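You operate a simulated robot arm through the tools that you are given. There is no shell and no other tool.

Carry out the task below with a simulated two-armed robot. There is one attempt and no reset: what you move stays moved.

TASK
Bolt the hand rail down on the rail jig.
Fine: yellow bolt into the brass plate, black bolt into the steel plate, both screwed down tight by hand.

The check looks at the end state, three seconds after you hand in, the way a careful person would. Anything else that was tipped, shoved, dropped, spilled or broken makes it a failure.

THE ROBOT
Two 7-joint arms with two-finger grippers on one trunk that stands fixed in place. Base frame: the origin is at the foot of the trunk, x ahead of it, y to its left, z up; the work surface is at about z = 860. Units: mm, degrees, N and s.
The left shoulder is at [50, 216, 1246], the right one opposite. With the tool pointing down near the work surface each hand reaches from about 240 to 780 mm from the base axis, measured 20 degrees to its own side. Payload 3.18 kg a hand.
The TCP of each hand is the grasp point between the finger pads, 30 mm short of the fingertips. In the tool frame z runs along the fingers and y along their closing line. Largest opening 144 mm; the body of the gripper starts 103 mm behind the TCP.
Orientation is told as [roll, pitch, yaw] about the base's x, y, z axes, in that order, counted from this pose: with the fingers straight down and closing along the base's y, the tool's x points along the base's -x, its y along +y and its z along -z.

THE INTERFACE
- The arms move only by the tool move_arm. It takes "left_motion", "right_motion" or both (then of equal length, played together; a hand with none holds still); each is a list of rows, each a list of 7 numbers: the shift along the base's x, y, z in mm, then the turn, a rotation vector about the base's x, y, z in degrees, then the gripper command, from -1 (fully open) to 1 (shut), values between in proportion. In form: [[tx, ty, tz, ax, ay, az, jaw], ...]. A call has 1 to 20 rows; each row is the pose to reach, as a shift and turn from the pose commanded when the call began. A row lasts 0.2 s, in which the tool goes at most 50 mm and 8.6 degrees; a call with a longer step from one row to the next is refused whole, and so is a gripper value outside its range. A pose out of reach is approached as far as the arm can. The call stops where the force on the tool passes 90 N (or 10 N more than at its start, if that is more) or the arm is blocked; 0.2 s more then pass. Each finger halts on what it meets, pressing with about 42 N; the grip force reading is that of the motor and also rises with nothing between the fingers. The clock runs only during rows and for 0.2 s after the last one: add rows that repeat a pose to give the fingers time. It gives the time, the measured TCP pose, the force on the tool (base axes), the opening and the grip force at its end, in the units of the frame above (readings bear some noise), with the torque about the TCP (base axes, N m) and any sound that the robot's microphone picked up.
- Cameras (640 x 400 px; columns grow to the right, rows downward): "scene" is now at [118.5, -47.7, 1450.5]; the picture's right is [-0.51, -0.86, 0.00], its down [-0.37, 0.22, -0.90] and it looks along [0.77, -0.46, -0.43] (base axes); focal length 331 px, centre (320, 200). "left" rides on the left gripper at [76, -16, -143] in its tool frame; the picture's right is [0.21, 0.98, 0.00], its down [-0.84, 0.18, -0.51] and it looks along [-0.50, 0.11, 0.86] (tool axes); focal length 218 px, centre (320, 200). "right" rides on the right gripper at [77, 16, -143] in its tool frame; the picture's right is [-0.21, 0.98, 0.00], its down [-0.84, -0.18, -0.51] and it looks along [-0.50, -0.11, 0.86] (tool axes); focal length 218 px, centre (320, 200). There is no depth. A picture from a camera that has moved, and an enlarged one, comes with that camera's place and axes in the base frame and with its lens.
- capture(camera): a new picture of that camera. No time passes.
- move_column(by): slides the trunk up (or, below 0, down) by that many mm; the arms and the scene camera ride with it, the base frame stays. It gives what a move gives, with no picture.
- aim_head(pan, tilt): turns the head with the scene camera to pan (to the left, within 80 degrees either way) and tilt (down, from -29 to 69), counted from straight ahead of the robot. It gives what a move gives.
- inspect(camera, box): a new picture of the part [left, top, right, bottom] of that camera's present view, enlarged. No time passes.
- job_done(): hands the job in; it is judged then, once.

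Places have to be worked out from the pictures, the camera data and where the tool is seen. Open the grippers and draw the arms clear of the work before you hand the job in, unless the task says otherwise.

The tools are called after "Emit:" as name(argument=value, ...) on one line, values as JSON. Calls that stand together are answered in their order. move_arm: Moves the arms, as the interface text tells. Its arguments: {"type":"object","properties":{"left_motion":{"type":"array"},"right_motion":{"type":"array"}},"required":[]} The other tools are called the same way: move_column (by) slides the trunk up or down; aim_head (pan, tilt) turns the head that bears the scene camera; capture (camera) takes a picture; inspect (camera, box) takes an enlarged picture of a part of a camera's view; job_done () hands the job in.

At the start:

```text
time_s: 0.0
left_eef_pos: [339.3, -44.7, 1299.3]
left_tool_rot: [-0.1, 0.1, 0.1]
left_ft_force: [-0.2, 0.9, 0.3]
left_torque: [-0.03, -0.01, 0.02]
left_width: 143.9
left_grip_force: 0.2
right_eef_pos: [431.4, -532.5, 1272.2]
right_tool_rot: [0.0, 0.0, -0.1]
right_ft_force: [0.4, 0.4, 0.1]
right_torque: [-0.01, 0.02, 0.04]
right_width: 143.7
right_grip_force: 0.1
trunk travel left (down, up): [-325.0, 44.0]
head pan, tilt: [-30.8, 25.6]
```

scene: 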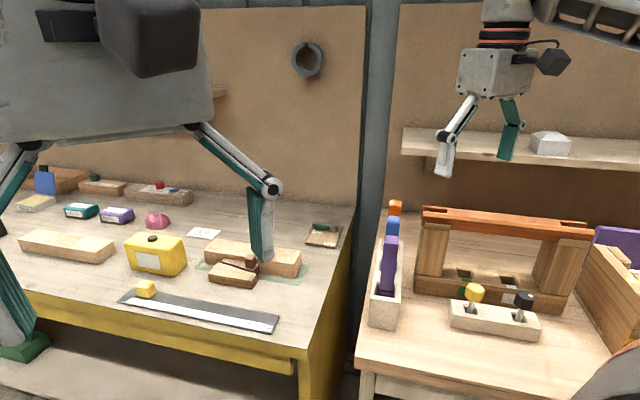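
right: 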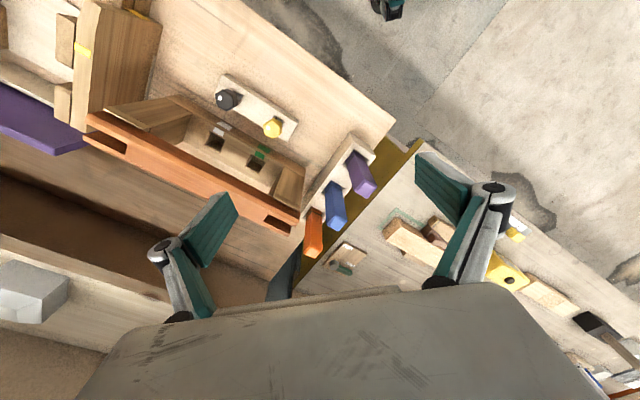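
left: 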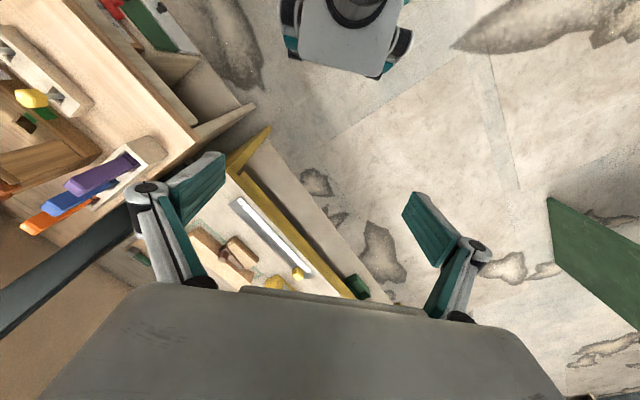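

The jig with the orange rail sits on the right bench, with the yellow and black bolts in a wooden holder in front of it. I'll turn the head toward it for a better view.

Emit:
aim_head(pan=-55, tilt=40)

```text
time_s: 0.9
left_eef_pos: [339.8, -45.3, 1299.3]
left_tool_rot: [-0.1, -0.1, 0.0]
left_ft_force: [0.1, -0.3, -0.8]
left_torque: [0.03, 0.02, -0.03]
left_width: 143.7
left_grip_force: 0.1
right_eef_pos: [431.5, -532.3, 1273.2]
right_tool_rot: [0.1, 0.1, 0.0]
right_ft_force: [0.2, 0.1, 0.7]
right_torque: [-0.01, -0.01, -0.01]
right_width: 143.7
right_grip_force: 0.1
trunk travel left (down, up): [-325.0, 44.0]
head pan, tilt: [-55.0, 40.0]
```

The head has turned. Now I take the scene picture and an enlarged right camera picture.

Emit:
capture(camera="scene")

Emit:
inspect(camera="right", box=[60, 40, 400, 260])

```text
taken
camera scene: at [88.4, -70.1, 1428.2], right [-0.82, -0.57, 0.0], down [-0.37, 0.53, -0.77], along [0.44, -0.63, -0.64], focal length 331 px, centre (320, 200)
```

scene: 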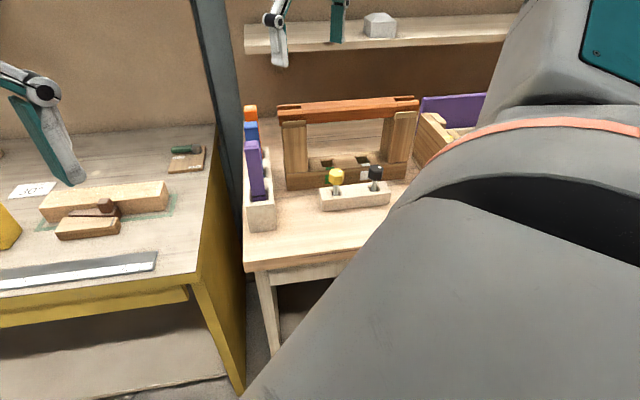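

```text
1.82 times, centred on (230, 150) of right
camera zoom: at [354.7, -516.0, 1413.4], right [0.21, 0.98, 0.0], down [0.84, -0.18, 0.51], along [0.5, -0.11, -0.86], focal length 397 px, centre (484, 291)
```

zoom: 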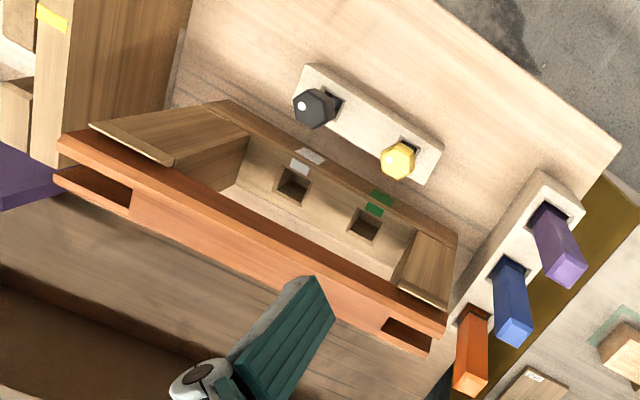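

From two views I judge the yellow bolt head to be near [438,-640,945], the black one near [367,-713,945], and the rail running from about [630,-650] to [340,-920] at z≈1020. I bring the right hand's camera nearer to see the pockets and the rail ends.

Emit:
move_arm(right_motion=[[-10, -16, -30, 0, 0, -8, -1], [-20, -32, -60, 0, 0, -16, -1], [-30, -48, -90, 0, 0, -24, -1], [-40, -64, -120, 0, 0, -32, -1], [-50, -80, -150, 0, 0, -40, -1], [-50, -80, -150, 0, 0, -40, -1]])

Emit:
capture(camera="right")

Emit:
capture(camera="scene")

```text
time_s: 2.3
left_eef_pos: [339.9, -44.0, 1299.8]
left_tool_rot: [-0.1, -0.1, 0.1]
left_ft_force: [0.5, 0.9, 0.0]
left_torque: [-0.02, 0.01, -0.01]
left_width: 144.2
left_grip_force: 0.1
right_eef_pos: [381.5, -611.8, 1122.8]
right_tool_rot: [0.0, -0.1, -40.1]
right_ft_force: [0.5, 0.9, 1.0]
right_torque: [-0.03, -0.02, -0.02]
right_width: 144.0
right_grip_force: 0.1
trunk travel left (down, up): [-325.0, 44.0]
head pan, tilt: [-55.0, 40.0]
```

```text
taken
camera right: at [333.3, -550.1, 1263.7], right [0.79, 0.61, 0.0], down [0.53, -0.68, 0.51], along [0.31, -0.4, -0.86], focal length 218 px, centre (320, 200)
```

right: 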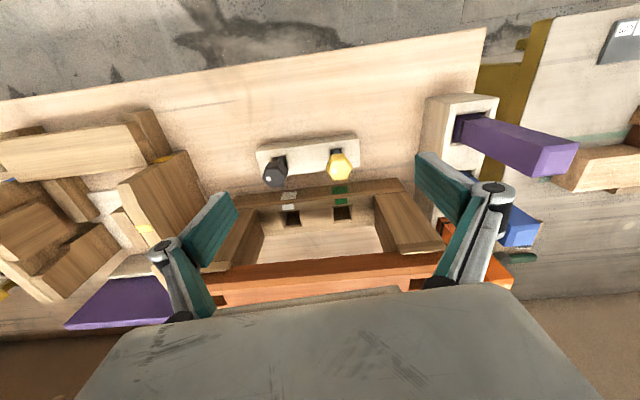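

```text
taken
camera scene: at [88.3, -69.5, 1428.3], right [-0.82, -0.57, 0.0], down [-0.37, 0.53, -0.77], along [0.44, -0.63, -0.64], focal length 331 px, centre (320, 200)
```

scene: 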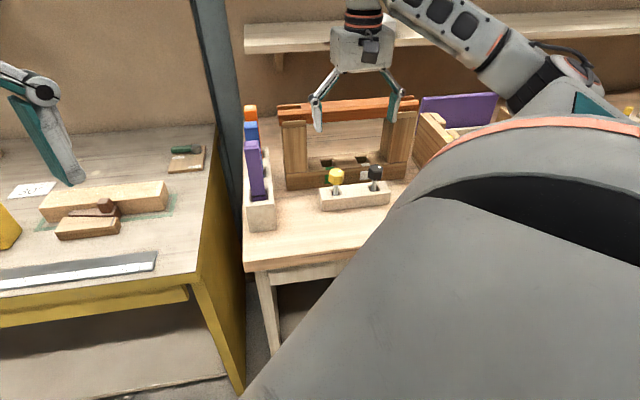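

The picture is small, so I enlarge the jig area from both cameras.

Emit:
inspect(camera="right", box=[220, 130, 420, 255])

Emit:
inspect(camera="scene", box=[260, 80, 440, 220])

```text
3.20 times, centred on (320, 192) of right
camera zoom: at [333.3, -550.1, 1263.7], right [0.79, 0.61, 0.0], down [0.53, -0.68, 0.51], along [0.31, -0.4, -0.86], focal length 698 px, centre (320, 224)
```

zoom: 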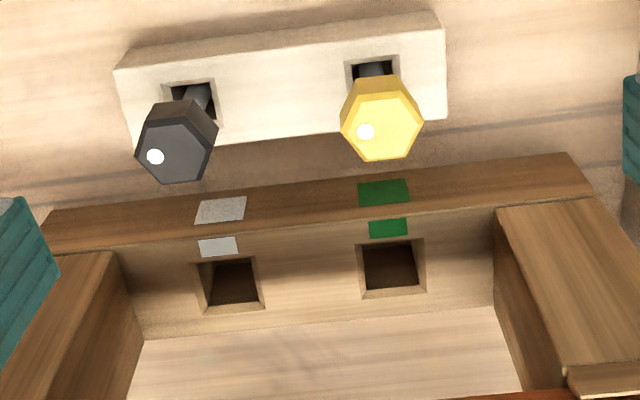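

```text
2.86 times, centred on (350, 150) of scene
camera zoom: at [88.3, -69.5, 1428.3], right [-0.82, -0.57, 0.0], down [-0.37, 0.53, -0.77], along [0.44, -0.63, -0.64], focal length 947 px, centre (234, 343)
```

zoom: 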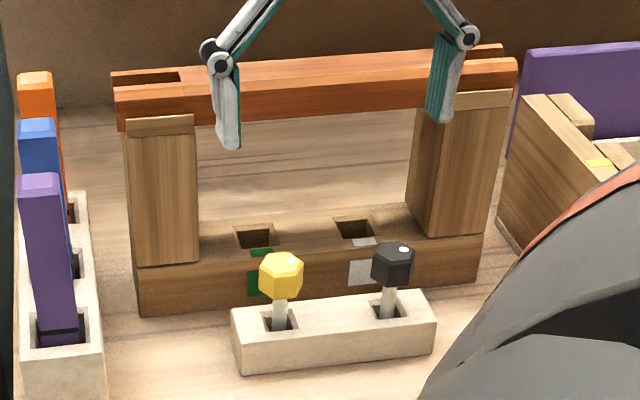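

Two square pockets in the jig's base carry a green and a whitish tag, but the rail's end slots look like through-slots over the posts. I move the hand camera over the rail's left end to see into its slot.

Emit:
move_arm(right_motion=[[0, 0, 40, 0, 0, 0, -1], [45, 0, 60, 0, 0, 0, -1], [90, 0, 60, 0, 0, 0, -1], [135, 0, 60, 0, 0, 0, -1], [175, 5, 60, 0, 0, 0, -1], [175, 5, 60, 0, 0, 0, -1]])

Emit:
capture(camera="right")

Emit:
capture(camera="scene")

```text
time_s: 3.7
left_eef_pos: [338.6, -44.6, 1300.7]
left_tool_rot: [-0.1, 0.0, 0.1]
left_ft_force: [0.2, -1.0, 0.3]
left_torque: [0.03, -0.02, -0.02]
left_width: 143.6
left_grip_force: 0.0
right_eef_pos: [557.0, -608.3, 1182.9]
right_tool_rot: [0.1, -0.1, -40.1]
right_ft_force: [0.2, 0.4, 0.2]
right_torque: [0.0, 0.01, 0.01]
right_width: 143.8
right_grip_force: 0.2
trunk travel left (down, up): [-325.0, 44.0]
head pan, tilt: [-55.0, 40.0]
```

```text
taken
camera right: at [508.2, -546.3, 1324.0], right [0.79, 0.61, 0.0], down [0.53, -0.68, 0.51], along [0.31, -0.4, -0.86], focal length 218 px, centre (320, 200)
```

right: 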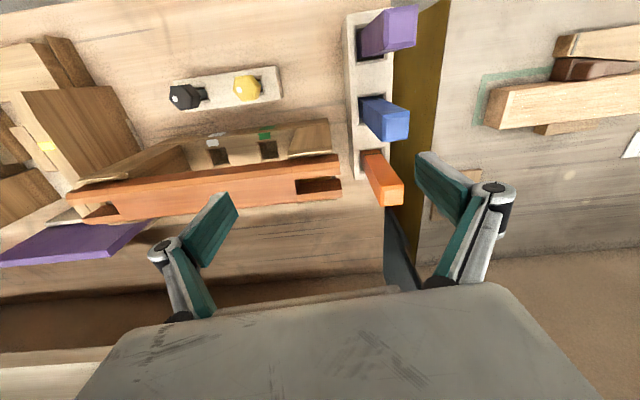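

```text
taken
camera scene: at [87.7, -70.3, 1428.4], right [-0.82, -0.57, 0.0], down [-0.37, 0.53, -0.77], along [0.44, -0.63, -0.64], focal length 331 px, centre (320, 200)
```

scene: 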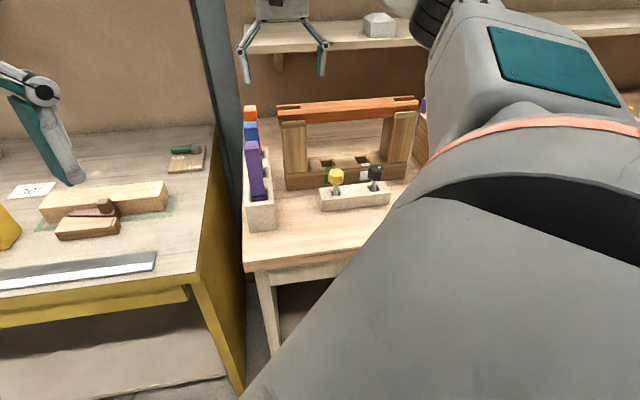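

Now the left-end slot is in view; I enlarge the rail.

Emit:
inspect(camera="right", box=[200, 120, 360, 220])

Emit:
inspect(camera="right", box=[60, 120, 220, 240])

```text
4.00 times, centred on (280, 170) of right
camera zoom: at [508.2, -546.3, 1324.0], right [0.79, 0.61, 0.0], down [0.53, -0.68, 0.51], along [0.31, -0.4, -0.86], focal length 873 px, centre (480, 320)
```

zoom: 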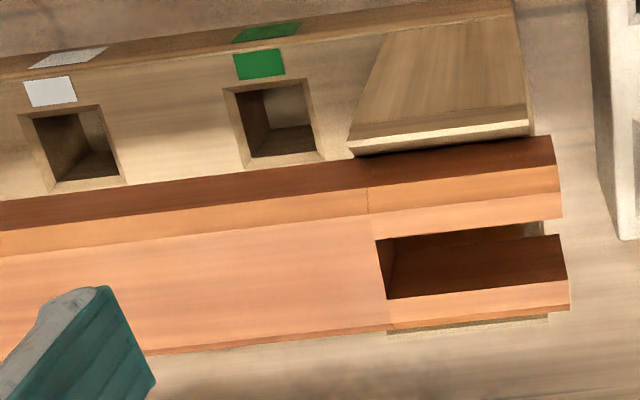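

```text
3.33 times, centred on (140, 180) of right
camera zoom: at [508.2, -546.3, 1324.0], right [0.79, 0.61, 0.0], down [0.53, -0.68, 0.51], along [0.31, -0.4, -0.86], focal length 728 px, centre (920, 267)
```

zoom: 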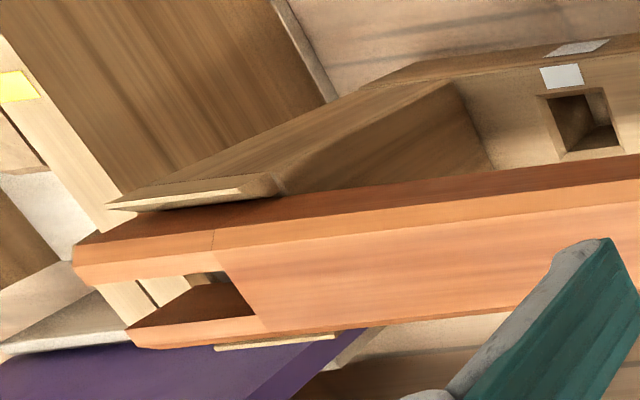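

The rail's ends are forked with open slots; I zoom in further to see what is at the bottom of the slots.

Emit:
inspect(camera="right", box=[285, 165, 350, 205])

Emit:
inspect(camera="right", box=[200, 125, 290, 175])

Emit:
inspect(camera="scene", box=[270, 85, 350, 135])

Emit:
inspect(camera="scene", box=[360, 85, 440, 135])

```text
9.85 times, centred on (318, 185) of right
camera zoom: at [508.2, -546.3, 1324.0], right [0.79, 0.61, 0.0], down [0.53, -0.68, 0.51], along [0.31, -0.4, -0.86], focal length 2149 px, centre (345, 348)
```

zoom: 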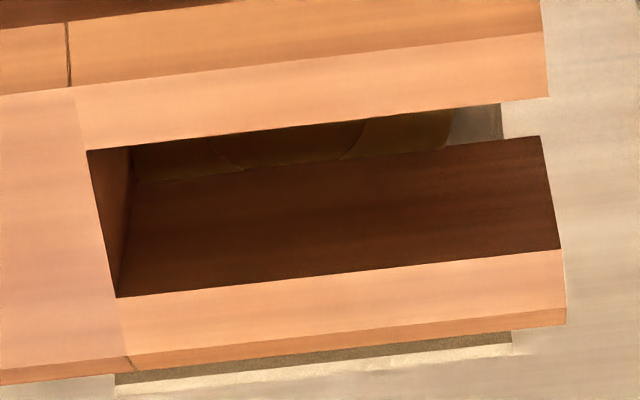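

```text
7.11 times, centred on (245, 150) of right
camera zoom: at [508.2, -546.3, 1324.0], right [0.79, 0.61, 0.0], down [0.53, -0.68, 0.51], along [0.31, -0.4, -0.86], focal length 1552 px, centre (853, 556)
```

zoom: 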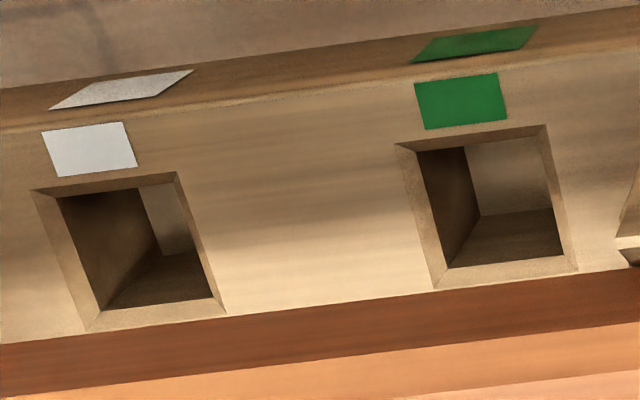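

```text
8.00 times, centred on (310, 110) of scene
camera zoom: at [87.7, -70.3, 1428.4], right [-0.82, -0.57, 0.0], down [-0.37, 0.53, -0.77], along [0.44, -0.63, -0.64], focal length 2651 px, centre (400, 920)
```

zoom: 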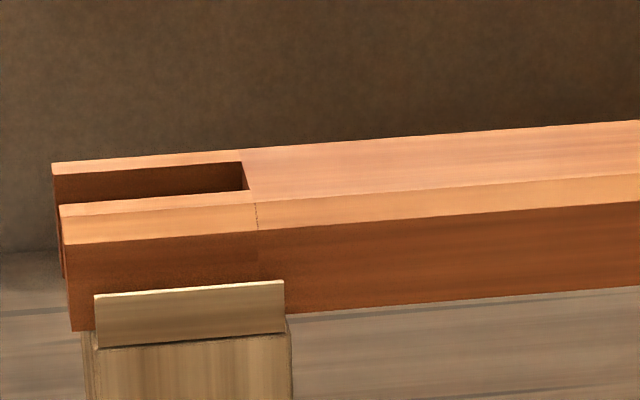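

```text
8.00 times, centred on (400, 110) of scene
camera zoom: at [87.7, -70.3, 1428.4], right [-0.82, -0.57, 0.0], down [-0.37, 0.53, -0.77], along [0.44, -0.63, -0.64], focal length 2651 px, centre (-320, 920)
```

zoom: 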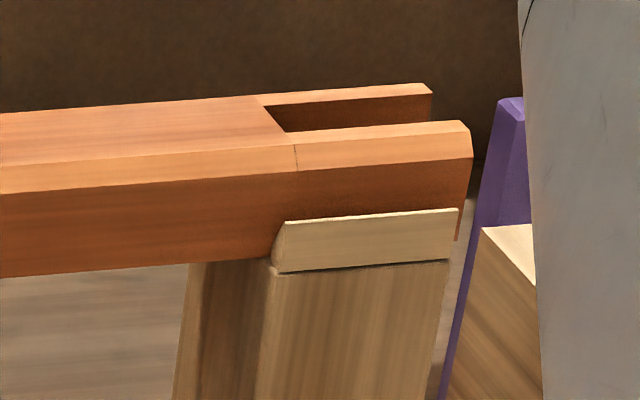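

In the slot's bottom I see a round disc, so the plates lie under the rail's slots on top of the posts. Re-triangulating gives the rail top at z≈1097, left slot near [577,-638] and right slot near [384,-832]; I move the camera more directly above the left slot.

Emit:
move_arm(right_motion=[[20, -20, 10, 0, 0, 0, -1], [42, -42, 10, 0, 0, 0, -1], [42, -42, 10, 0, 0, 0, -1]])

Emit:
capture(camera="right")

```text
time_s: 4.5
left_eef_pos: [337.2, -44.5, 1299.5]
left_tool_rot: [-0.1, -0.1, 0.0]
left_ft_force: [-0.7, 1.0, 0.3]
left_torque: [-0.01, -0.08, 0.04]
left_width: 143.8
left_grip_force: 0.0
right_eef_pos: [596.9, -649.7, 1193.1]
right_tool_rot: [0.1, -0.2, -40.1]
right_ft_force: [-0.9, -0.4, 0.1]
right_torque: [-0.01, -0.04, -0.01]
right_width: 144.1
right_grip_force: 0.0
trunk travel left (down, up): [-325.0, 44.0]
head pan, tilt: [-55.0, 40.0]
```

```text
taken
camera right: at [548.7, -587.9, 1333.9], right [0.79, 0.61, 0.0], down [0.53, -0.68, 0.51], along [0.31, -0.4, -0.86], focal length 218 px, centre (320, 200)
```

right: 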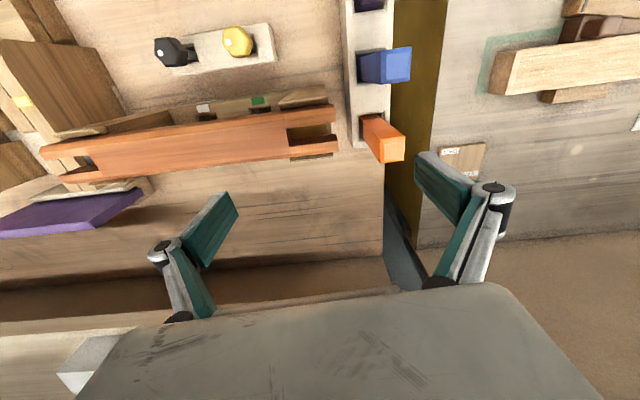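

Reach was fine; I zoom into the left slot and the right slot.

Emit:
inspect(camera="right", box=[270, 95, 350, 165])

Emit:
inspect(camera="right", box=[30, 110, 130, 200])

```text
5.71 times, centred on (310, 130) of right
camera zoom: at [548.7, -587.9, 1333.9], right [0.79, 0.61, 0.0], down [0.53, -0.68, 0.51], along [0.31, -0.4, -0.86], focal length 1247 px, centre (377, 600)
```

zoom: 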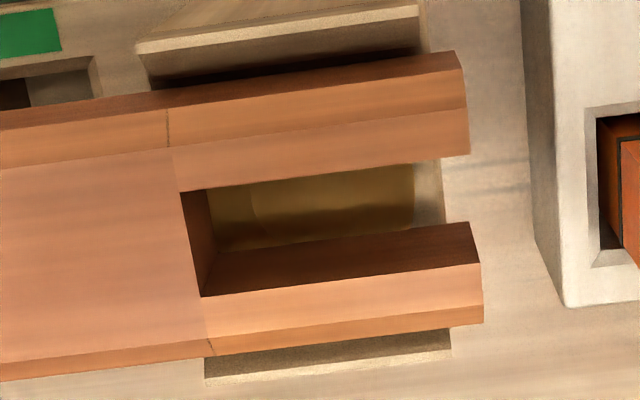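

```text
4.44 times, centred on (80, 155) of right
camera zoom: at [548.7, -587.9, 1333.9], right [0.79, 0.61, 0.0], down [0.53, -0.68, 0.51], along [0.31, -0.4, -0.86], focal length 970 px, centre (1387, 400)
```

zoom: 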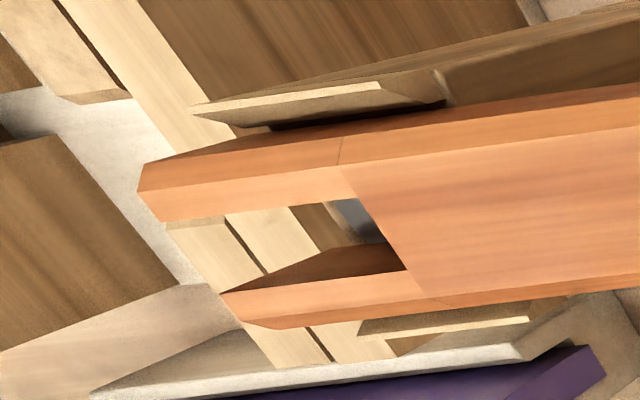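

The left slot's floor is brassy-yellow, and the right one shows bluish-grey steel. I try going a bit further out to look straight into the left slot and find the hole.

Emit:
move_arm(right_motion=[[15, -15, 0, 0, 0, 0, -1], [30, -30, 0, 0, 0, 0, -1], [30, -30, 0, 0, 0, 0, -1]])

Emit:
inspect(camera="right", box=[250, 50, 370, 140])

```text
time_s: 5.3
left_eef_pos: [340.6, -44.7, 1298.9]
left_tool_rot: [-0.1, 0.0, 0.1]
left_ft_force: [0.3, 0.1, 0.4]
left_torque: [0.0, -0.02, -0.01]
left_width: 144.4
left_grip_force: 0.1
right_eef_pos: [607.4, -657.5, 1192.2]
right_tool_rot: [0.1, -0.1, -40.1]
right_ft_force: [0.2, 0.6, 0.3]
right_torque: [0.03, 0.02, 0.01]
right_width: 144.3
right_grip_force: 0.1
right hand out of reach, approached as far as the arm can: row 1, 2, 3
trunk travel left (down, up): [-325.0, 44.0]
head pan, tilt: [-55.0, 40.0]
```

```text
4.44 times, centred on (310, 95) of right
camera zoom: at [558.4, -595.4, 1333.0], right [0.79, 0.61, 0.0], down [0.53, -0.68, 0.51], along [0.31, -0.4, -0.86], focal length 970 px, centre (364, 667)
```

zoom: 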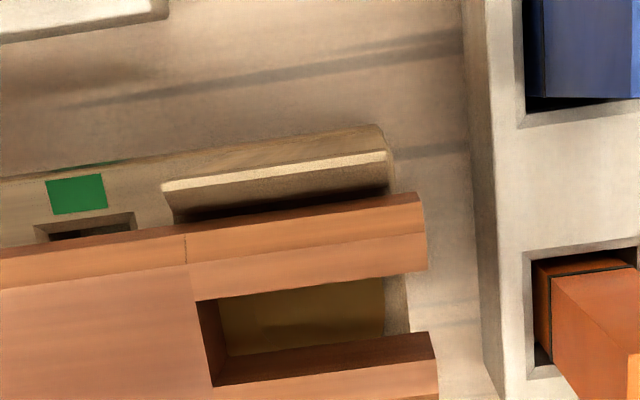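

The hand is at the end of its reach here. I zoom tightly into the slot from this position.

Emit:
inspect(camera="right", box=[284, 95, 340, 130])

Emit:
inspect(camera="right", box=[50, 95, 130, 165])

```text
11.43 times, centred on (312, 112) of right
camera zoom: at [558.4, -595.4, 1333.0], right [0.79, 0.61, 0.0], down [0.53, -0.68, 0.51], along [0.31, -0.4, -0.86], focal length 2494 px, centre (411, 1200)
```

zoom: 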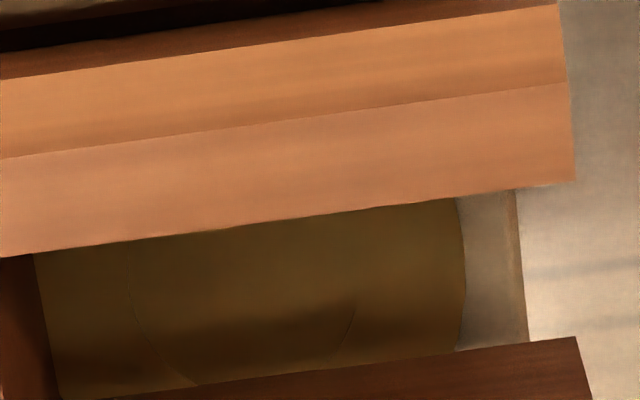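

```text
5.71 times, centred on (90, 130) of right
camera zoom: at [558.4, -595.4, 1333.0], right [0.79, 0.61, 0.0], down [0.53, -0.68, 0.51], along [0.31, -0.4, -0.86], focal length 1247 px, centre (1634, 600)
```

zoom: 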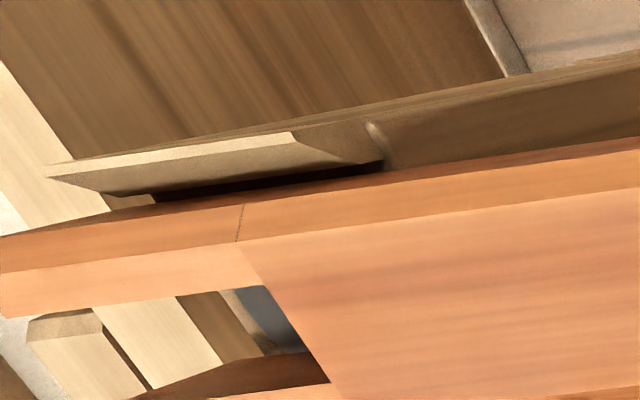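

The left slot holds a brass disc with a ring-shaped hole mark centred near [575,-646]. Now I swing the hand camera to the right-hand slot to confirm the steel plate and find its hole.

Emit:
move_arm(right_motion=[[-30, -15, 0, 0, 0, 0, -1], [-60, -40, 0, 0, 0, 0, -1], [-95, -70, 0, 0, 0, 0, -1], [-130, -100, 0, 0, 0, 0, -1], [-165, -130, 0, 0, 0, 0, -1], [-200, -155, 0, 0, 0, 0, -1], [-230, -175, 0, 0, 0, 0, -1], [-230, -175, 0, 0, 0, 0, -1]])

Emit:
capture(camera="right")

```text
time_s: 7.1
left_eef_pos: [341.2, -43.8, 1299.2]
left_tool_rot: [-0.1, 0.0, 0.1]
left_ft_force: [-0.3, 0.1, 0.6]
left_torque: [-0.03, 0.01, 0.03]
left_width: 143.9
left_grip_force: 0.1
right_eef_pos: [376.0, -833.4, 1191.7]
right_tool_rot: [0.0, 0.0, -40.1]
right_ft_force: [0.6, -1.3, 0.2]
right_torque: [-0.02, 0.05, -0.03]
right_width: 144.0
right_grip_force: 0.1
trunk travel left (down, up): [-325.0, 44.0]
head pan, tilt: [-55.0, 40.0]
```

```text
taken
camera right: at [327.5, -771.2, 1334.1], right [0.79, 0.61, 0.0], down [0.53, -0.68, 0.51], along [0.31, -0.4, -0.86], focal length 218 px, centre (320, 200)
```

right: 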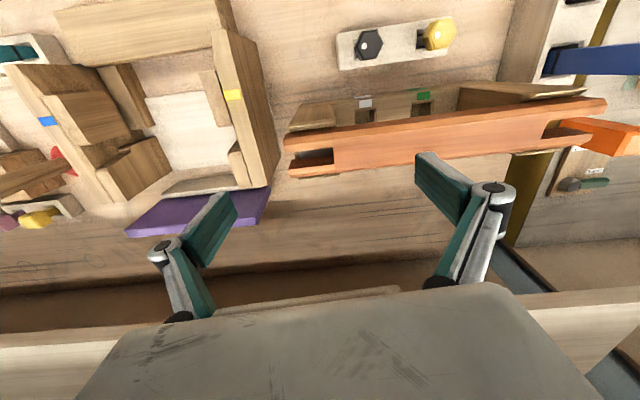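

The right slot is now in view; I zoom in on it.

Emit:
inspect(camera="right", box=[275, 130, 355, 180])

Emit:
inspect(camera="right", box=[325, 5, 465, 80])

```text
8.00 times, centred on (315, 155) of right
camera zoom: at [327.5, -771.2, 1334.1], right [0.79, 0.61, 0.0], down [0.53, -0.68, 0.51], along [0.31, -0.4, -0.86], focal length 1746 px, centre (360, 560)
```

zoom: 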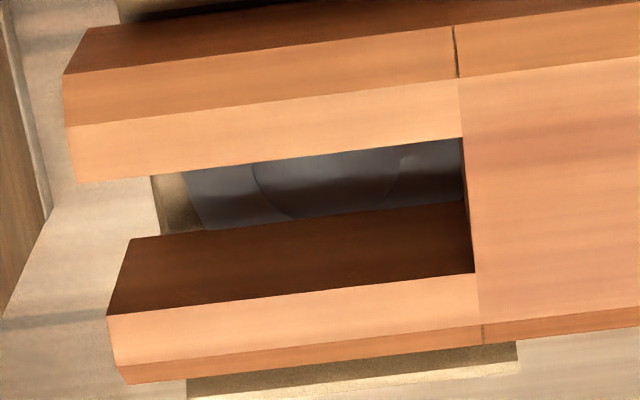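

```text
4.57 times, centred on (395, 42) of right
camera zoom: at [327.5, -771.2, 1334.1], right [0.79, 0.61, 0.0], down [0.53, -0.68, 0.51], along [0.31, -0.4, -0.86], focal length 998 px, centre (-23, 920)
```

zoom: 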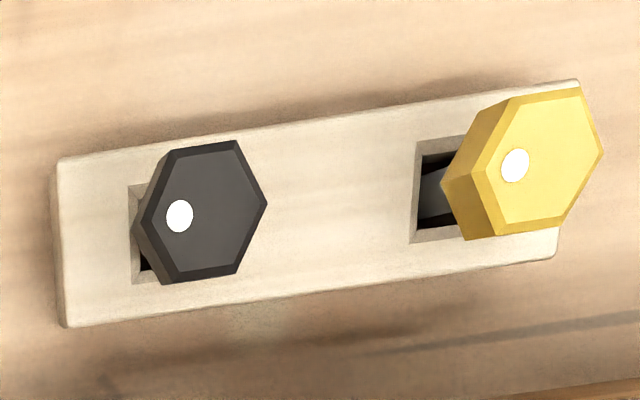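

The right slot's floor is grey steel, so black goes right and yellow left. I zoom the scene camera on the bolts to measure head height and holder height.

Emit:
inspect(camera="scene", box=[315, 160, 395, 215])

Emit:
inspect(camera="scene", box=[322, 163, 352, 198])

```text
7.27 times, centred on (355, 188) of scene
camera zoom: at [88.7, -69.9, 1428.2], right [-0.82, -0.57, 0.0], down [-0.37, 0.53, -0.77], along [0.44, -0.63, -0.64], focal length 2410 px, centre (66, 291)
```

zoom: 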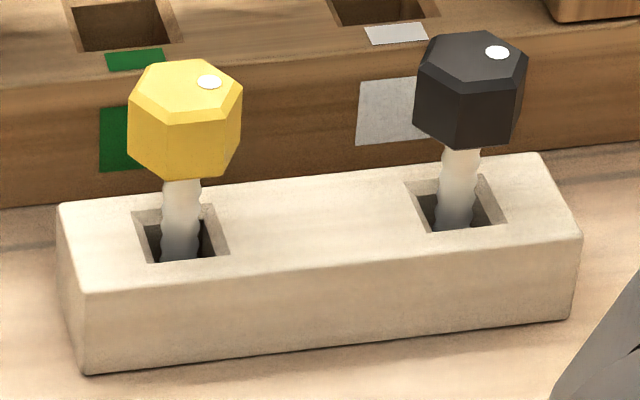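

```text
11.43 times, centred on (337, 180) of scene
camera zoom: at [88.7, -69.9, 1428.2], right [-0.82, -0.57, 0.0], down [-0.37, 0.53, -0.77], along [0.44, -0.63, -0.64], focal length 3787 px, centre (126, 423)
```

zoom: 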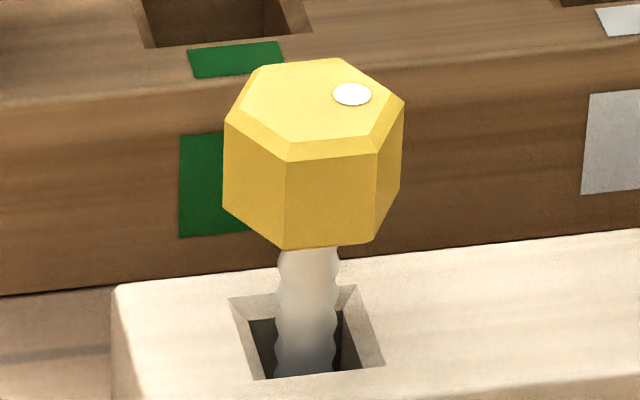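

Scene zoom shows each bolt: a tall bevelled hex head (~33 mm across flats, ~27 tall) on a threaded shank; I estimate the yellow head centre at [436,-631], top z≈958, flats facing 15°/75°/135°. I move the right hand above it with yaw -15° and check with its camera.

Emit:
move_arm(right_motion=[[10, 35, 0, 0, 0, 5, -0.5], [20, 75, 0, 0, 0, 10, -0.3], [32, 115, 0, 0, 0, 15, -0.11], [45, 155, 0, 0, 0, 20, -0.11], [60, 202, -10, 0, 0, 25, -0.11], [60, 202, -55, 0, 0, 25, -0.11], [60, 202, -100, 0, 0, 25, -0.11], [60, 202, -100, 0, 0, 25, -0.11]])

Emit:
capture(camera="right")

Emit:
capture(camera="scene")

```text
refused: row 5 steps farther than a row can; nothing moved
```

```text
taken
camera right: at [327.5, -771.2, 1334.1], right [0.79, 0.61, 0.0], down [0.53, -0.68, 0.51], along [0.31, -0.4, -0.86], focal length 218 px, centre (320, 200)
```

right: 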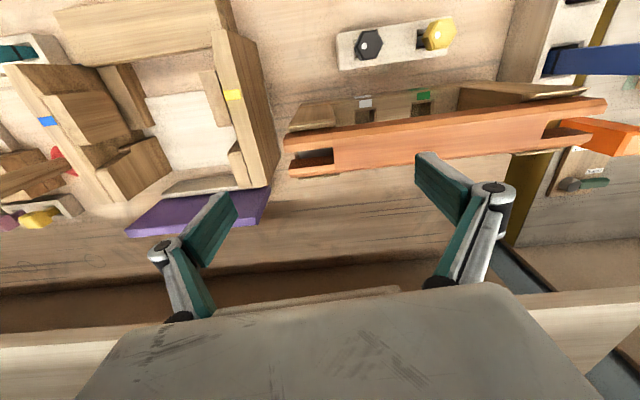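

```text
taken
camera scene: at [88.7, -69.9, 1428.2], right [-0.82, -0.57, 0.0], down [-0.37, 0.53, -0.77], along [0.44, -0.63, -0.64], focal length 331 px, centre (320, 200)
```

scene: 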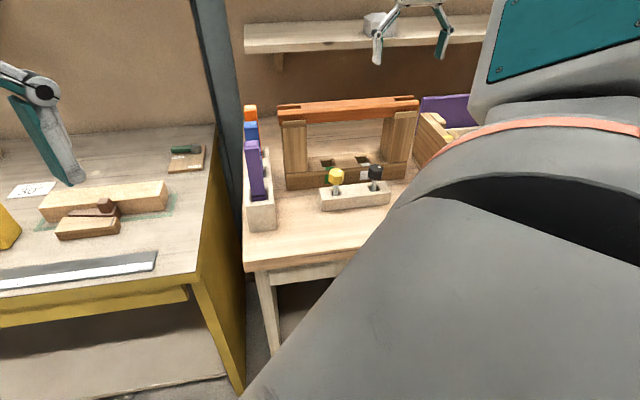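

The call was refused because of one step over 50 mm; nothing moved. I resend with smaller steps.

Emit:
move_arm(right_motion=[[10, 35, 0, 0, 0, 5, -0.5], [20, 75, 0, 0, 0, 10, -0.3], [32, 115, 0, 0, 0, 15, -0.11], [45, 155, 0, 0, 0, 20, -0.11], [57, 194, 0, 0, 0, 25, -0.11], [60, 202, -40, 0, 0, 25, -0.11], [60, 202, -80, 0, 0, 25, -0.11], [60, 202, -100, 0, 0, 25, -0.11], [60, 202, -100, 0, 0, 25, -0.11]])

Emit:
capture(camera="right")

Emit:
capture(camera="scene")

```text
time_s: 9.1
left_eef_pos: [339.7, -45.0, 1300.7]
left_tool_rot: [-0.1, 0.1, 0.1]
left_ft_force: [-1.2, 1.0, 0.1]
left_torque: [-0.02, 0.02, 0.01]
left_width: 143.8
left_grip_force: 0.1
right_eef_pos: [435.8, -632.2, 1093.0]
right_tool_rot: [0.1, -0.1, -15.1]
right_ft_force: [-0.7, -0.7, -0.8]
right_torque: [0.0, -0.02, -0.05]
right_width: 80.1
right_grip_force: 0.1
trunk travel left (down, up): [-325.0, 44.0]
head pan, tilt: [-55.0, 40.0]
```

```text
taken
camera right: at [366.5, -595.9, 1233.4], right [0.46, 0.89, 0.0], down [0.77, -0.39, 0.51], along [0.45, -0.23, -0.86], focal length 218 px, centre (320, 200)
```

right: 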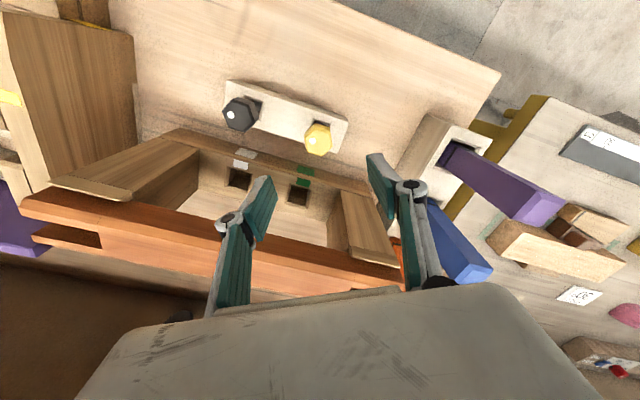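

```text
taken
camera scene: at [88.2, -69.9, 1428.2], right [-0.82, -0.57, 0.0], down [-0.37, 0.53, -0.77], along [0.44, -0.63, -0.64], focal length 331 px, centre (320, 200)
```

scene: 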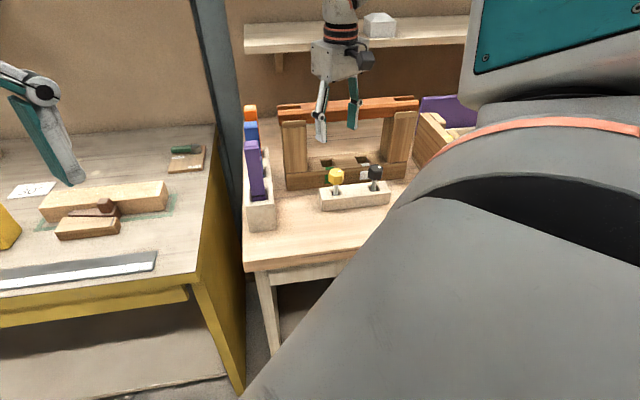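

The hand is over the yellow bolt. I zoom in to refine the bolt's location with this new vantage.

Emit:
inspect(camera="right", box=[280, 105, 360, 165])

Emit:
inspect(camera="right", box=[205, 75, 285, 145])

```text
6.67 times, centred on (320, 135) of right
camera zoom: at [366.5, -595.9, 1233.4], right [0.46, 0.89, 0.0], down [0.77, -0.39, 0.51], along [0.45, -0.23, -0.86], focal length 1455 px, centre (320, 633)
```

zoom: 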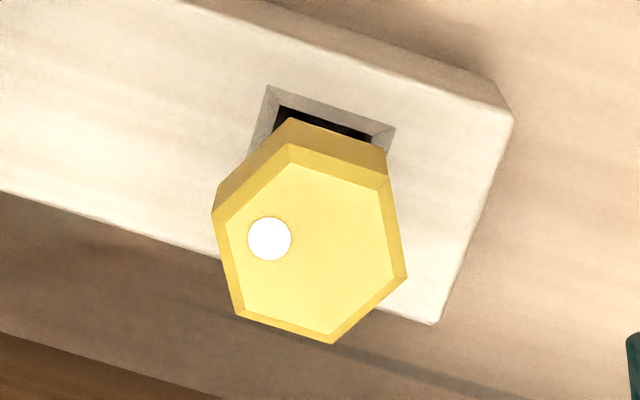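

```text
5.71 times, centred on (245, 110) of right
camera zoom: at [366.5, -595.9, 1233.4], right [0.46, 0.89, 0.0], down [0.77, -0.39, 0.51], along [0.45, -0.23, -0.86], focal length 1247 px, centre (749, 714)
```

zoom: 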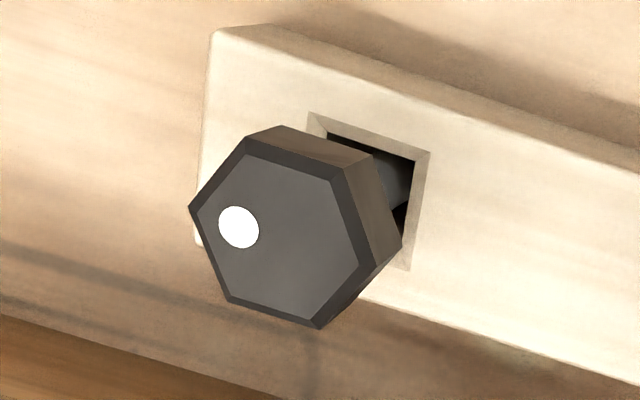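

The fresh view puts the yellow head at [435.7,-633], bottom z≈932, top ≈958, flats at 75°, so the hand is well centred. I descend to TCP z≈967 (tips at ≈937) with the jaw 80 mm open.

Emit:
move_arm(right_motion=[[0, 0, -45, 0, 0, 0, -0.11], [0, -0.5, -85, 0, 0, 0, -0.11], [0, -0.5, -110, 0, 0, 0, -0.11], [0, -0.5, -126, 0, 0, 0, -0.11], [0, -0.5, -126, 0, 0, 0, -0.11]])

Emit:
capture(camera="right")

Emit:
inspect(camera="scene", box=[290, 110, 400, 215])

```text
time_s: 10.3
left_eef_pos: [339.7, -44.1, 1299.0]
left_tool_rot: [-0.1, 0.0, 0.1]
left_ft_force: [0.0, 0.3, 0.0]
left_torque: [-0.01, -0.01, 0.01]
left_width: 143.8
left_grip_force: 0.1
right_eef_pos: [436.2, -631.7, 965.1]
right_tool_rot: [0.0, -0.1, -15.0]
right_ft_force: [-1.0, -0.7, -0.4]
right_torque: [0.0, 0.03, -0.03]
right_width: 80.2
right_grip_force: 0.1
trunk travel left (down, up): [-325.0, 44.0]
head pan, tilt: [-55.0, 40.0]
```

```text
taken
camera right: at [366.0, -595.3, 1107.1], right [0.46, 0.89, 0.0], down [0.77, -0.39, 0.51], along [0.45, -0.23, -0.86], focal length 218 px, centre (320, 200)
```

right: 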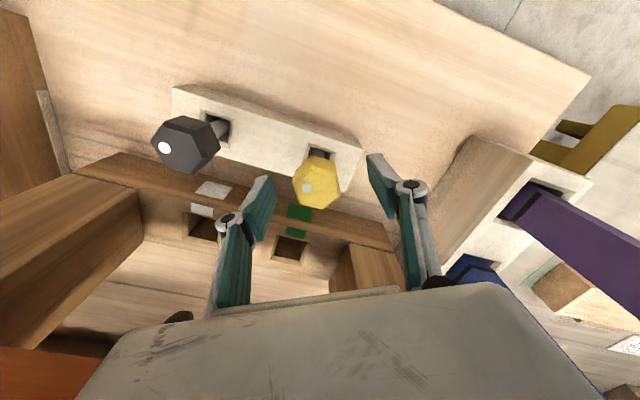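

```text
3.81 times, centred on (345, 162) of scene
camera zoom: at [88.1, -70.0, 1428.2], right [-0.82, -0.57, 0.0], down [-0.37, 0.53, -0.77], along [0.44, -0.63, -0.64], focal length 1262 px, centre (225, 343)
```

zoom: 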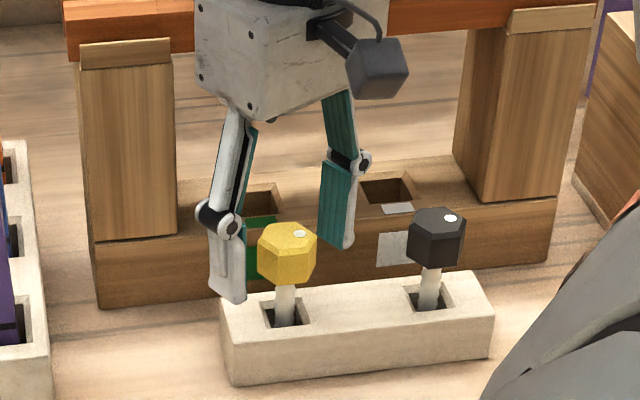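

The fingers straddle the yellow head with tips a few mm above its underside. I close the jaw on the flats.

Emit:
move_arm(right_motion=[[0, 0, 0, 0, 0, 0, 0.3], [0, 0, 0, 0, 0, 0, 1], [0, 0, 0, 0, 0, 0, 1], [0, 0, 0, 0, 0, 0, 1]])

Emit:
capture(camera="right")

```text
time_s: 11.3
left_eef_pos: [341.0, -46.0, 1299.9]
left_tool_rot: [0.0, -0.1, 0.1]
left_ft_force: [0.3, -0.2, 0.0]
left_torque: [-0.01, 0.01, 0.04]
left_width: 143.9
left_grip_force: 0.0
right_eef_pos: [435.5, -630.3, 965.2]
right_tool_rot: [0.1, -0.2, -15.1]
right_ft_force: [-0.6, -0.1, 1.3]
right_torque: [0.06, 0.02, -0.01]
right_width: 33.2
right_grip_force: 41.5
trunk travel left (down, up): [-325.0, 44.0]
head pan, tilt: [-55.0, 40.0]
```

```text
taken
camera right: at [366.0, -595.2, 1107.3], right [0.46, 0.89, 0.0], down [0.77, -0.39, 0.51], along [0.45, -0.23, -0.86], focal length 218 px, centre (320, 200)
```

right: 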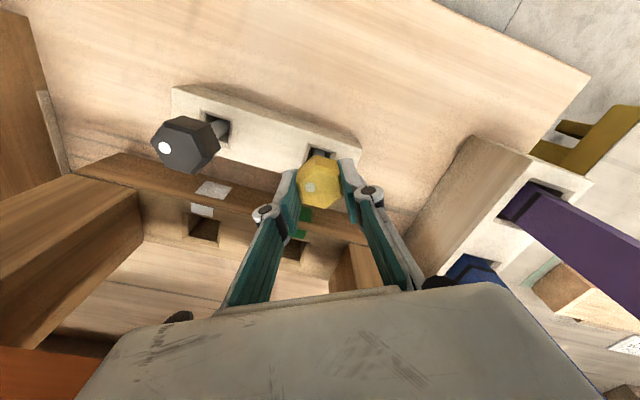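

The jaw holds at 33.2 mm, matching the flats, with 41.5 N. I lift straight up and then look at the whole bolt.

Emit:
move_arm(right_motion=[[0, 0, 10, 0, 0, 0, 1], [0, 0, 30, 0, 0, 0, 1], [0, 0, 60, 0, 0, 0, 1], [0, 0, 90, 0, 0, 0, 1], [0, 0, 120, 0, 0, 0, 1], [0, 0, 120, 0, 0, 0, 1]])

Emit:
capture(camera="right")

Emit:
inspect(camera="scene", box=[270, 70, 400, 215])

```text
time_s: 12.7
left_eef_pos: [341.4, -45.3, 1298.7]
left_tool_rot: [0.0, 0.1, 0.1]
left_ft_force: [-0.9, -0.2, 0.3]
left_torque: [0.0, 0.01, 0.0]
left_width: 144.1
left_grip_force: 0.0
right_eef_pos: [437.5, -632.3, 1085.3]
right_tool_rot: [0.0, 0.1, -15.2]
right_ft_force: [-0.5, 0.1, -2.2]
right_torque: [0.05, 0.0, 0.03]
right_width: 33.2
right_grip_force: 41.8
trunk travel left (down, up): [-325.0, 44.0]
head pan, tilt: [-55.0, 40.0]
```

```text
taken
camera right: at [366.2, -596.1, 1227.3], right [0.46, 0.89, 0.0], down [0.77, -0.39, 0.51], along [0.45, -0.23, -0.86], focal length 218 px, centre (320, 200)
```

right: 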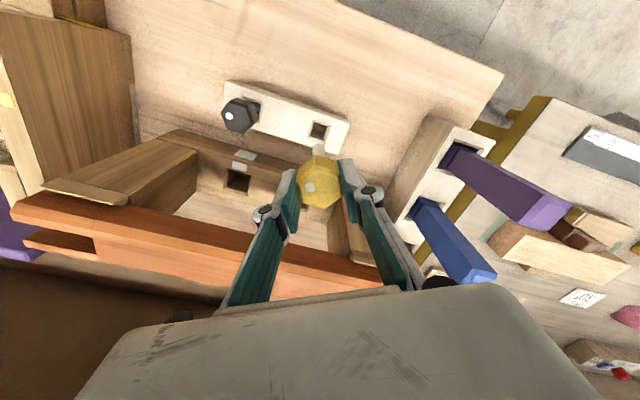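

```text
2.76 times, centred on (335, 142) of scene
camera zoom: at [88.9, -70.7, 1428.1], right [-0.82, -0.57, 0.0], down [-0.37, 0.53, -0.77], along [0.44, -0.63, -0.64], focal length 914 px, centre (279, 359)
```

zoom: 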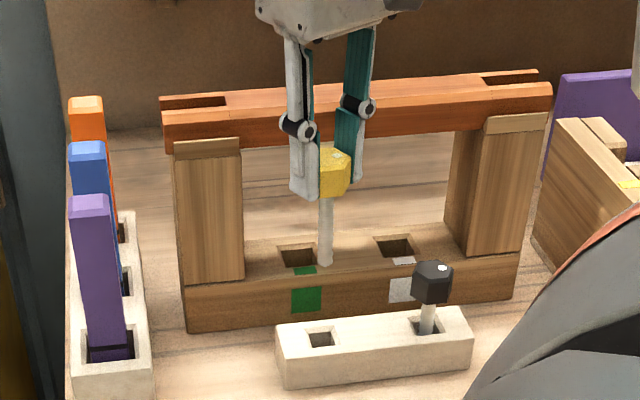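

The yellow bolt is held, with a shank about 67 mm long (bottom near z≈985). I raise it above rail height and pre-turn the hand counter-clockwise by 90° so the later clockwise strokes have room.

Emit:
move_arm(right_motion=[[0, 0, 30, 0, 0, 8, 1], [0, 0, 60, 0, 0, 16, 1], [0, 0, 90, 0, 0, 24, 1], [0, 0, 120, 0, 0, 32, 1], [0, 0, 145, 0, 0, 40, 1], [0, 0, 145, 0, 0, 48, 1], [0, 0, 145, 0, 0, 56, 1], [0, 0, 145, 0, 0, 64, 1], [0, 0, 145, 0, 0, 72, 1], [0, 0, 145, 0, 0, 80, 1], [0, 0, 145, 0, 0, 88, 1], [0, 0, 145, 0, 0, 90, 1], [0, 0, 145, 0, 0, 90, 1]])

Emit:
capture(camera="right")

Emit:
capture(camera="scene")

```text
time_s: 15.5
left_eef_pos: [340.9, -46.0, 1300.1]
left_tool_rot: [-0.1, 0.0, 0.1]
left_ft_force: [-0.5, -0.3, 0.6]
left_torque: [0.0, 0.02, 0.02]
left_width: 143.9
left_grip_force: 0.0
right_eef_pos: [436.2, -631.4, 1231.1]
right_tool_rot: [0.0, -0.1, 74.8]
right_ft_force: [0.1, -0.3, -2.1]
right_torque: [-0.02, 0.0, -0.03]
right_width: 33.3
right_grip_force: 41.9
trunk travel left (down, up): [-325.0, 44.0]
head pan, tilt: [-55.0, 40.0]
```

```text
taken
camera right: at [400.3, -700.6, 1372.4], right [-0.89, 0.46, 0.0], down [0.39, 0.77, 0.51], along [0.23, 0.45, -0.86], focal length 218 px, centre (320, 200)
```

right: 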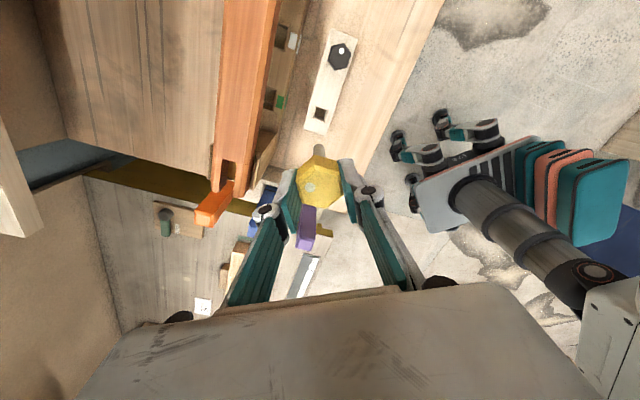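

```text
taken
camera scene: at [88.4, -70.4, 1428.2], right [-0.82, -0.57, 0.0], down [-0.37, 0.53, -0.77], along [0.44, -0.63, -0.64], focal length 331 px, centre (320, 200)
```

scene: 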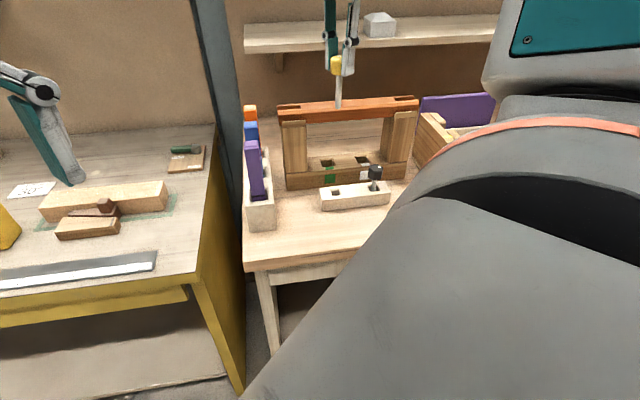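

Yaw 75° is reachable without trouble. I carry the bolt over the left slot at the same height, continuing to turn counter-clockwise to learn how much wrist range there is.

Emit:
move_arm(right_motion=[[40, -4, 0, 0, 0, 8, 1], [80, -8, 0, 0, 0, 16, 1], [115, -12, 0, 0, 0, 24, 1], [139, -14.4, 0, 0, 0, 32, 1], [139, -14.4, 0, 0, 0, 40, 1], [139, -14.4, 0, 0, 0, 48, 1], [139, -14.4, 0, 0, 0, 56, 1], [139, -14.4, 0, 0, 0, 60, 1], [139, -14.4, 0, 0, 0, 60, 1]])

Emit:
capture(camera="right")

Emit:
inspect(camera="scene", box=[250, 40, 360, 140])

```text
time_s: 17.5
left_eef_pos: [340.4, -44.3, 1298.8]
left_tool_rot: [-0.1, -0.1, 0.1]
left_ft_force: [0.0, -0.5, 0.1]
left_torque: [-0.01, -0.02, 0.01]
left_width: 144.0
left_grip_force: 0.1
right_eef_pos: [575.0, -645.7, 1231.2]
right_tool_rot: [0.0, -0.1, 134.9]
right_ft_force: [0.6, 0.8, -2.0]
right_torque: [0.03, -0.02, 0.03]
right_width: 33.5
right_grip_force: 42.3
trunk travel left (down, up): [-325.0, 44.0]
head pan, tilt: [-55.0, 40.0]
```

```text
taken
camera right: at [617.1, -711.2, 1372.6], right [-0.84, -0.54, 0.0], down [-0.47, 0.72, 0.51], along [-0.28, 0.43, -0.86], focal length 218 px, centre (320, 200)
```

right: 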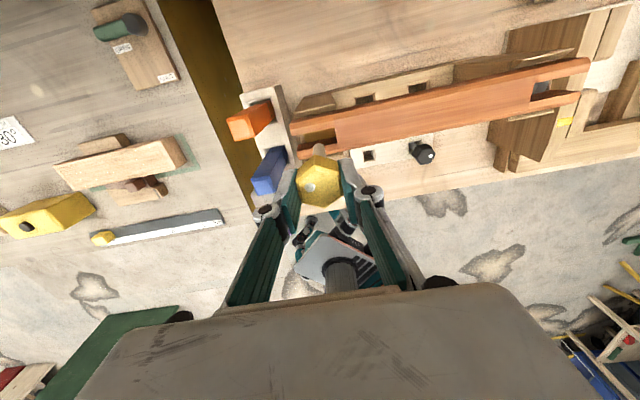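

```text
4.00 times, centred on (305, 90) of scene
camera zoom: at [88.3, -70.3, 1428.2], right [-0.82, -0.57, 0.0], down [-0.37, 0.53, -0.77], along [0.44, -0.63, -0.64], focal length 1326 px, centre (380, 640)
```

zoom: 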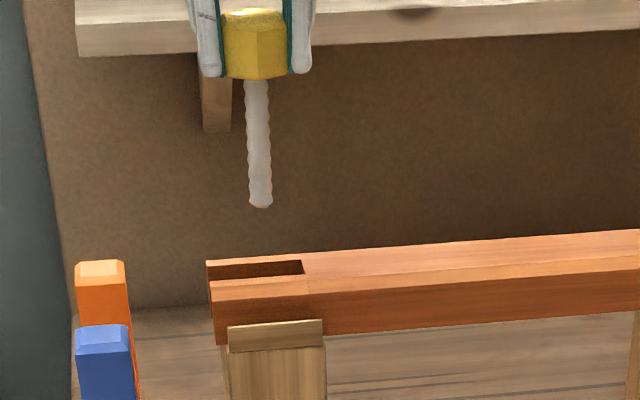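

Even yaw 135° is fine, and the bolt hangs over the left slot. I zoom in on the hand camera to check the shank against the slot.

Emit:
inspect(camera="right", box=[270, 100, 370, 210])

Emit:
inspect(camera="right", box=[280, 110, 350, 165])

```text
3.64 times, centred on (320, 155) of right
camera zoom: at [617.1, -711.2, 1372.6], right [-0.84, -0.54, 0.0], down [-0.47, 0.72, 0.51], along [-0.28, 0.43, -0.86], focal length 794 px, centre (320, 364)
```

zoom: 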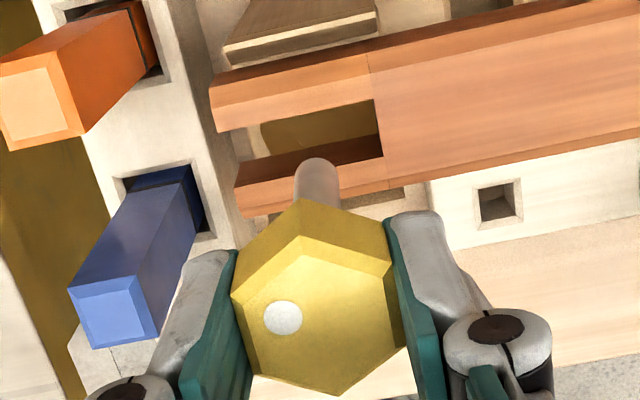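

```text
7.27 times, centred on (315, 138) of right
camera zoom: at [617.1, -711.2, 1372.6], right [-0.84, -0.54, 0.0], down [-0.47, 0.72, 0.51], along [-0.28, 0.43, -0.86], focal length 1587 px, centre (356, 654)
```

zoom: 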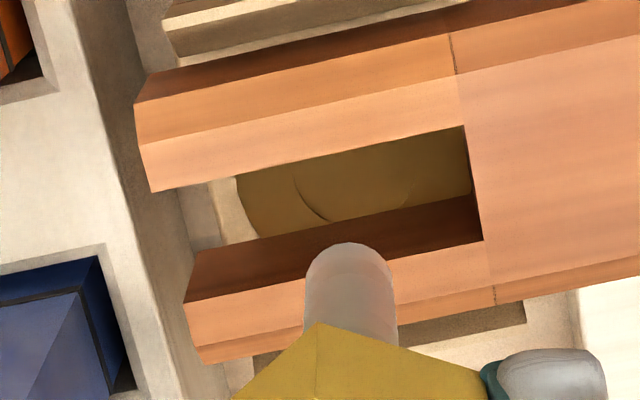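

I zoom further into the slot floor from this far-side viewpoint to pin down the ring's centre.

Emit:
inspect(camera="right", box=[300, 120, 340, 145])

```text
16.00 times, centred on (320, 132) of right
camera zoom: at [617.1, -711.2, 1372.6], right [-0.84, -0.54, 0.0], down [-0.47, 0.72, 0.51], along [-0.28, 0.43, -0.86], focal length 3492 px, centre (320, 1280)
```

zoom: 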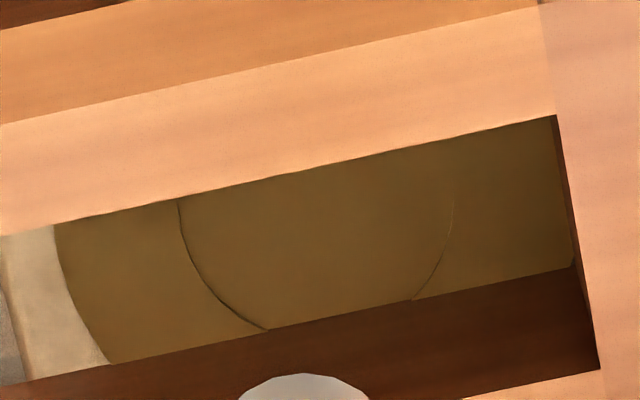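

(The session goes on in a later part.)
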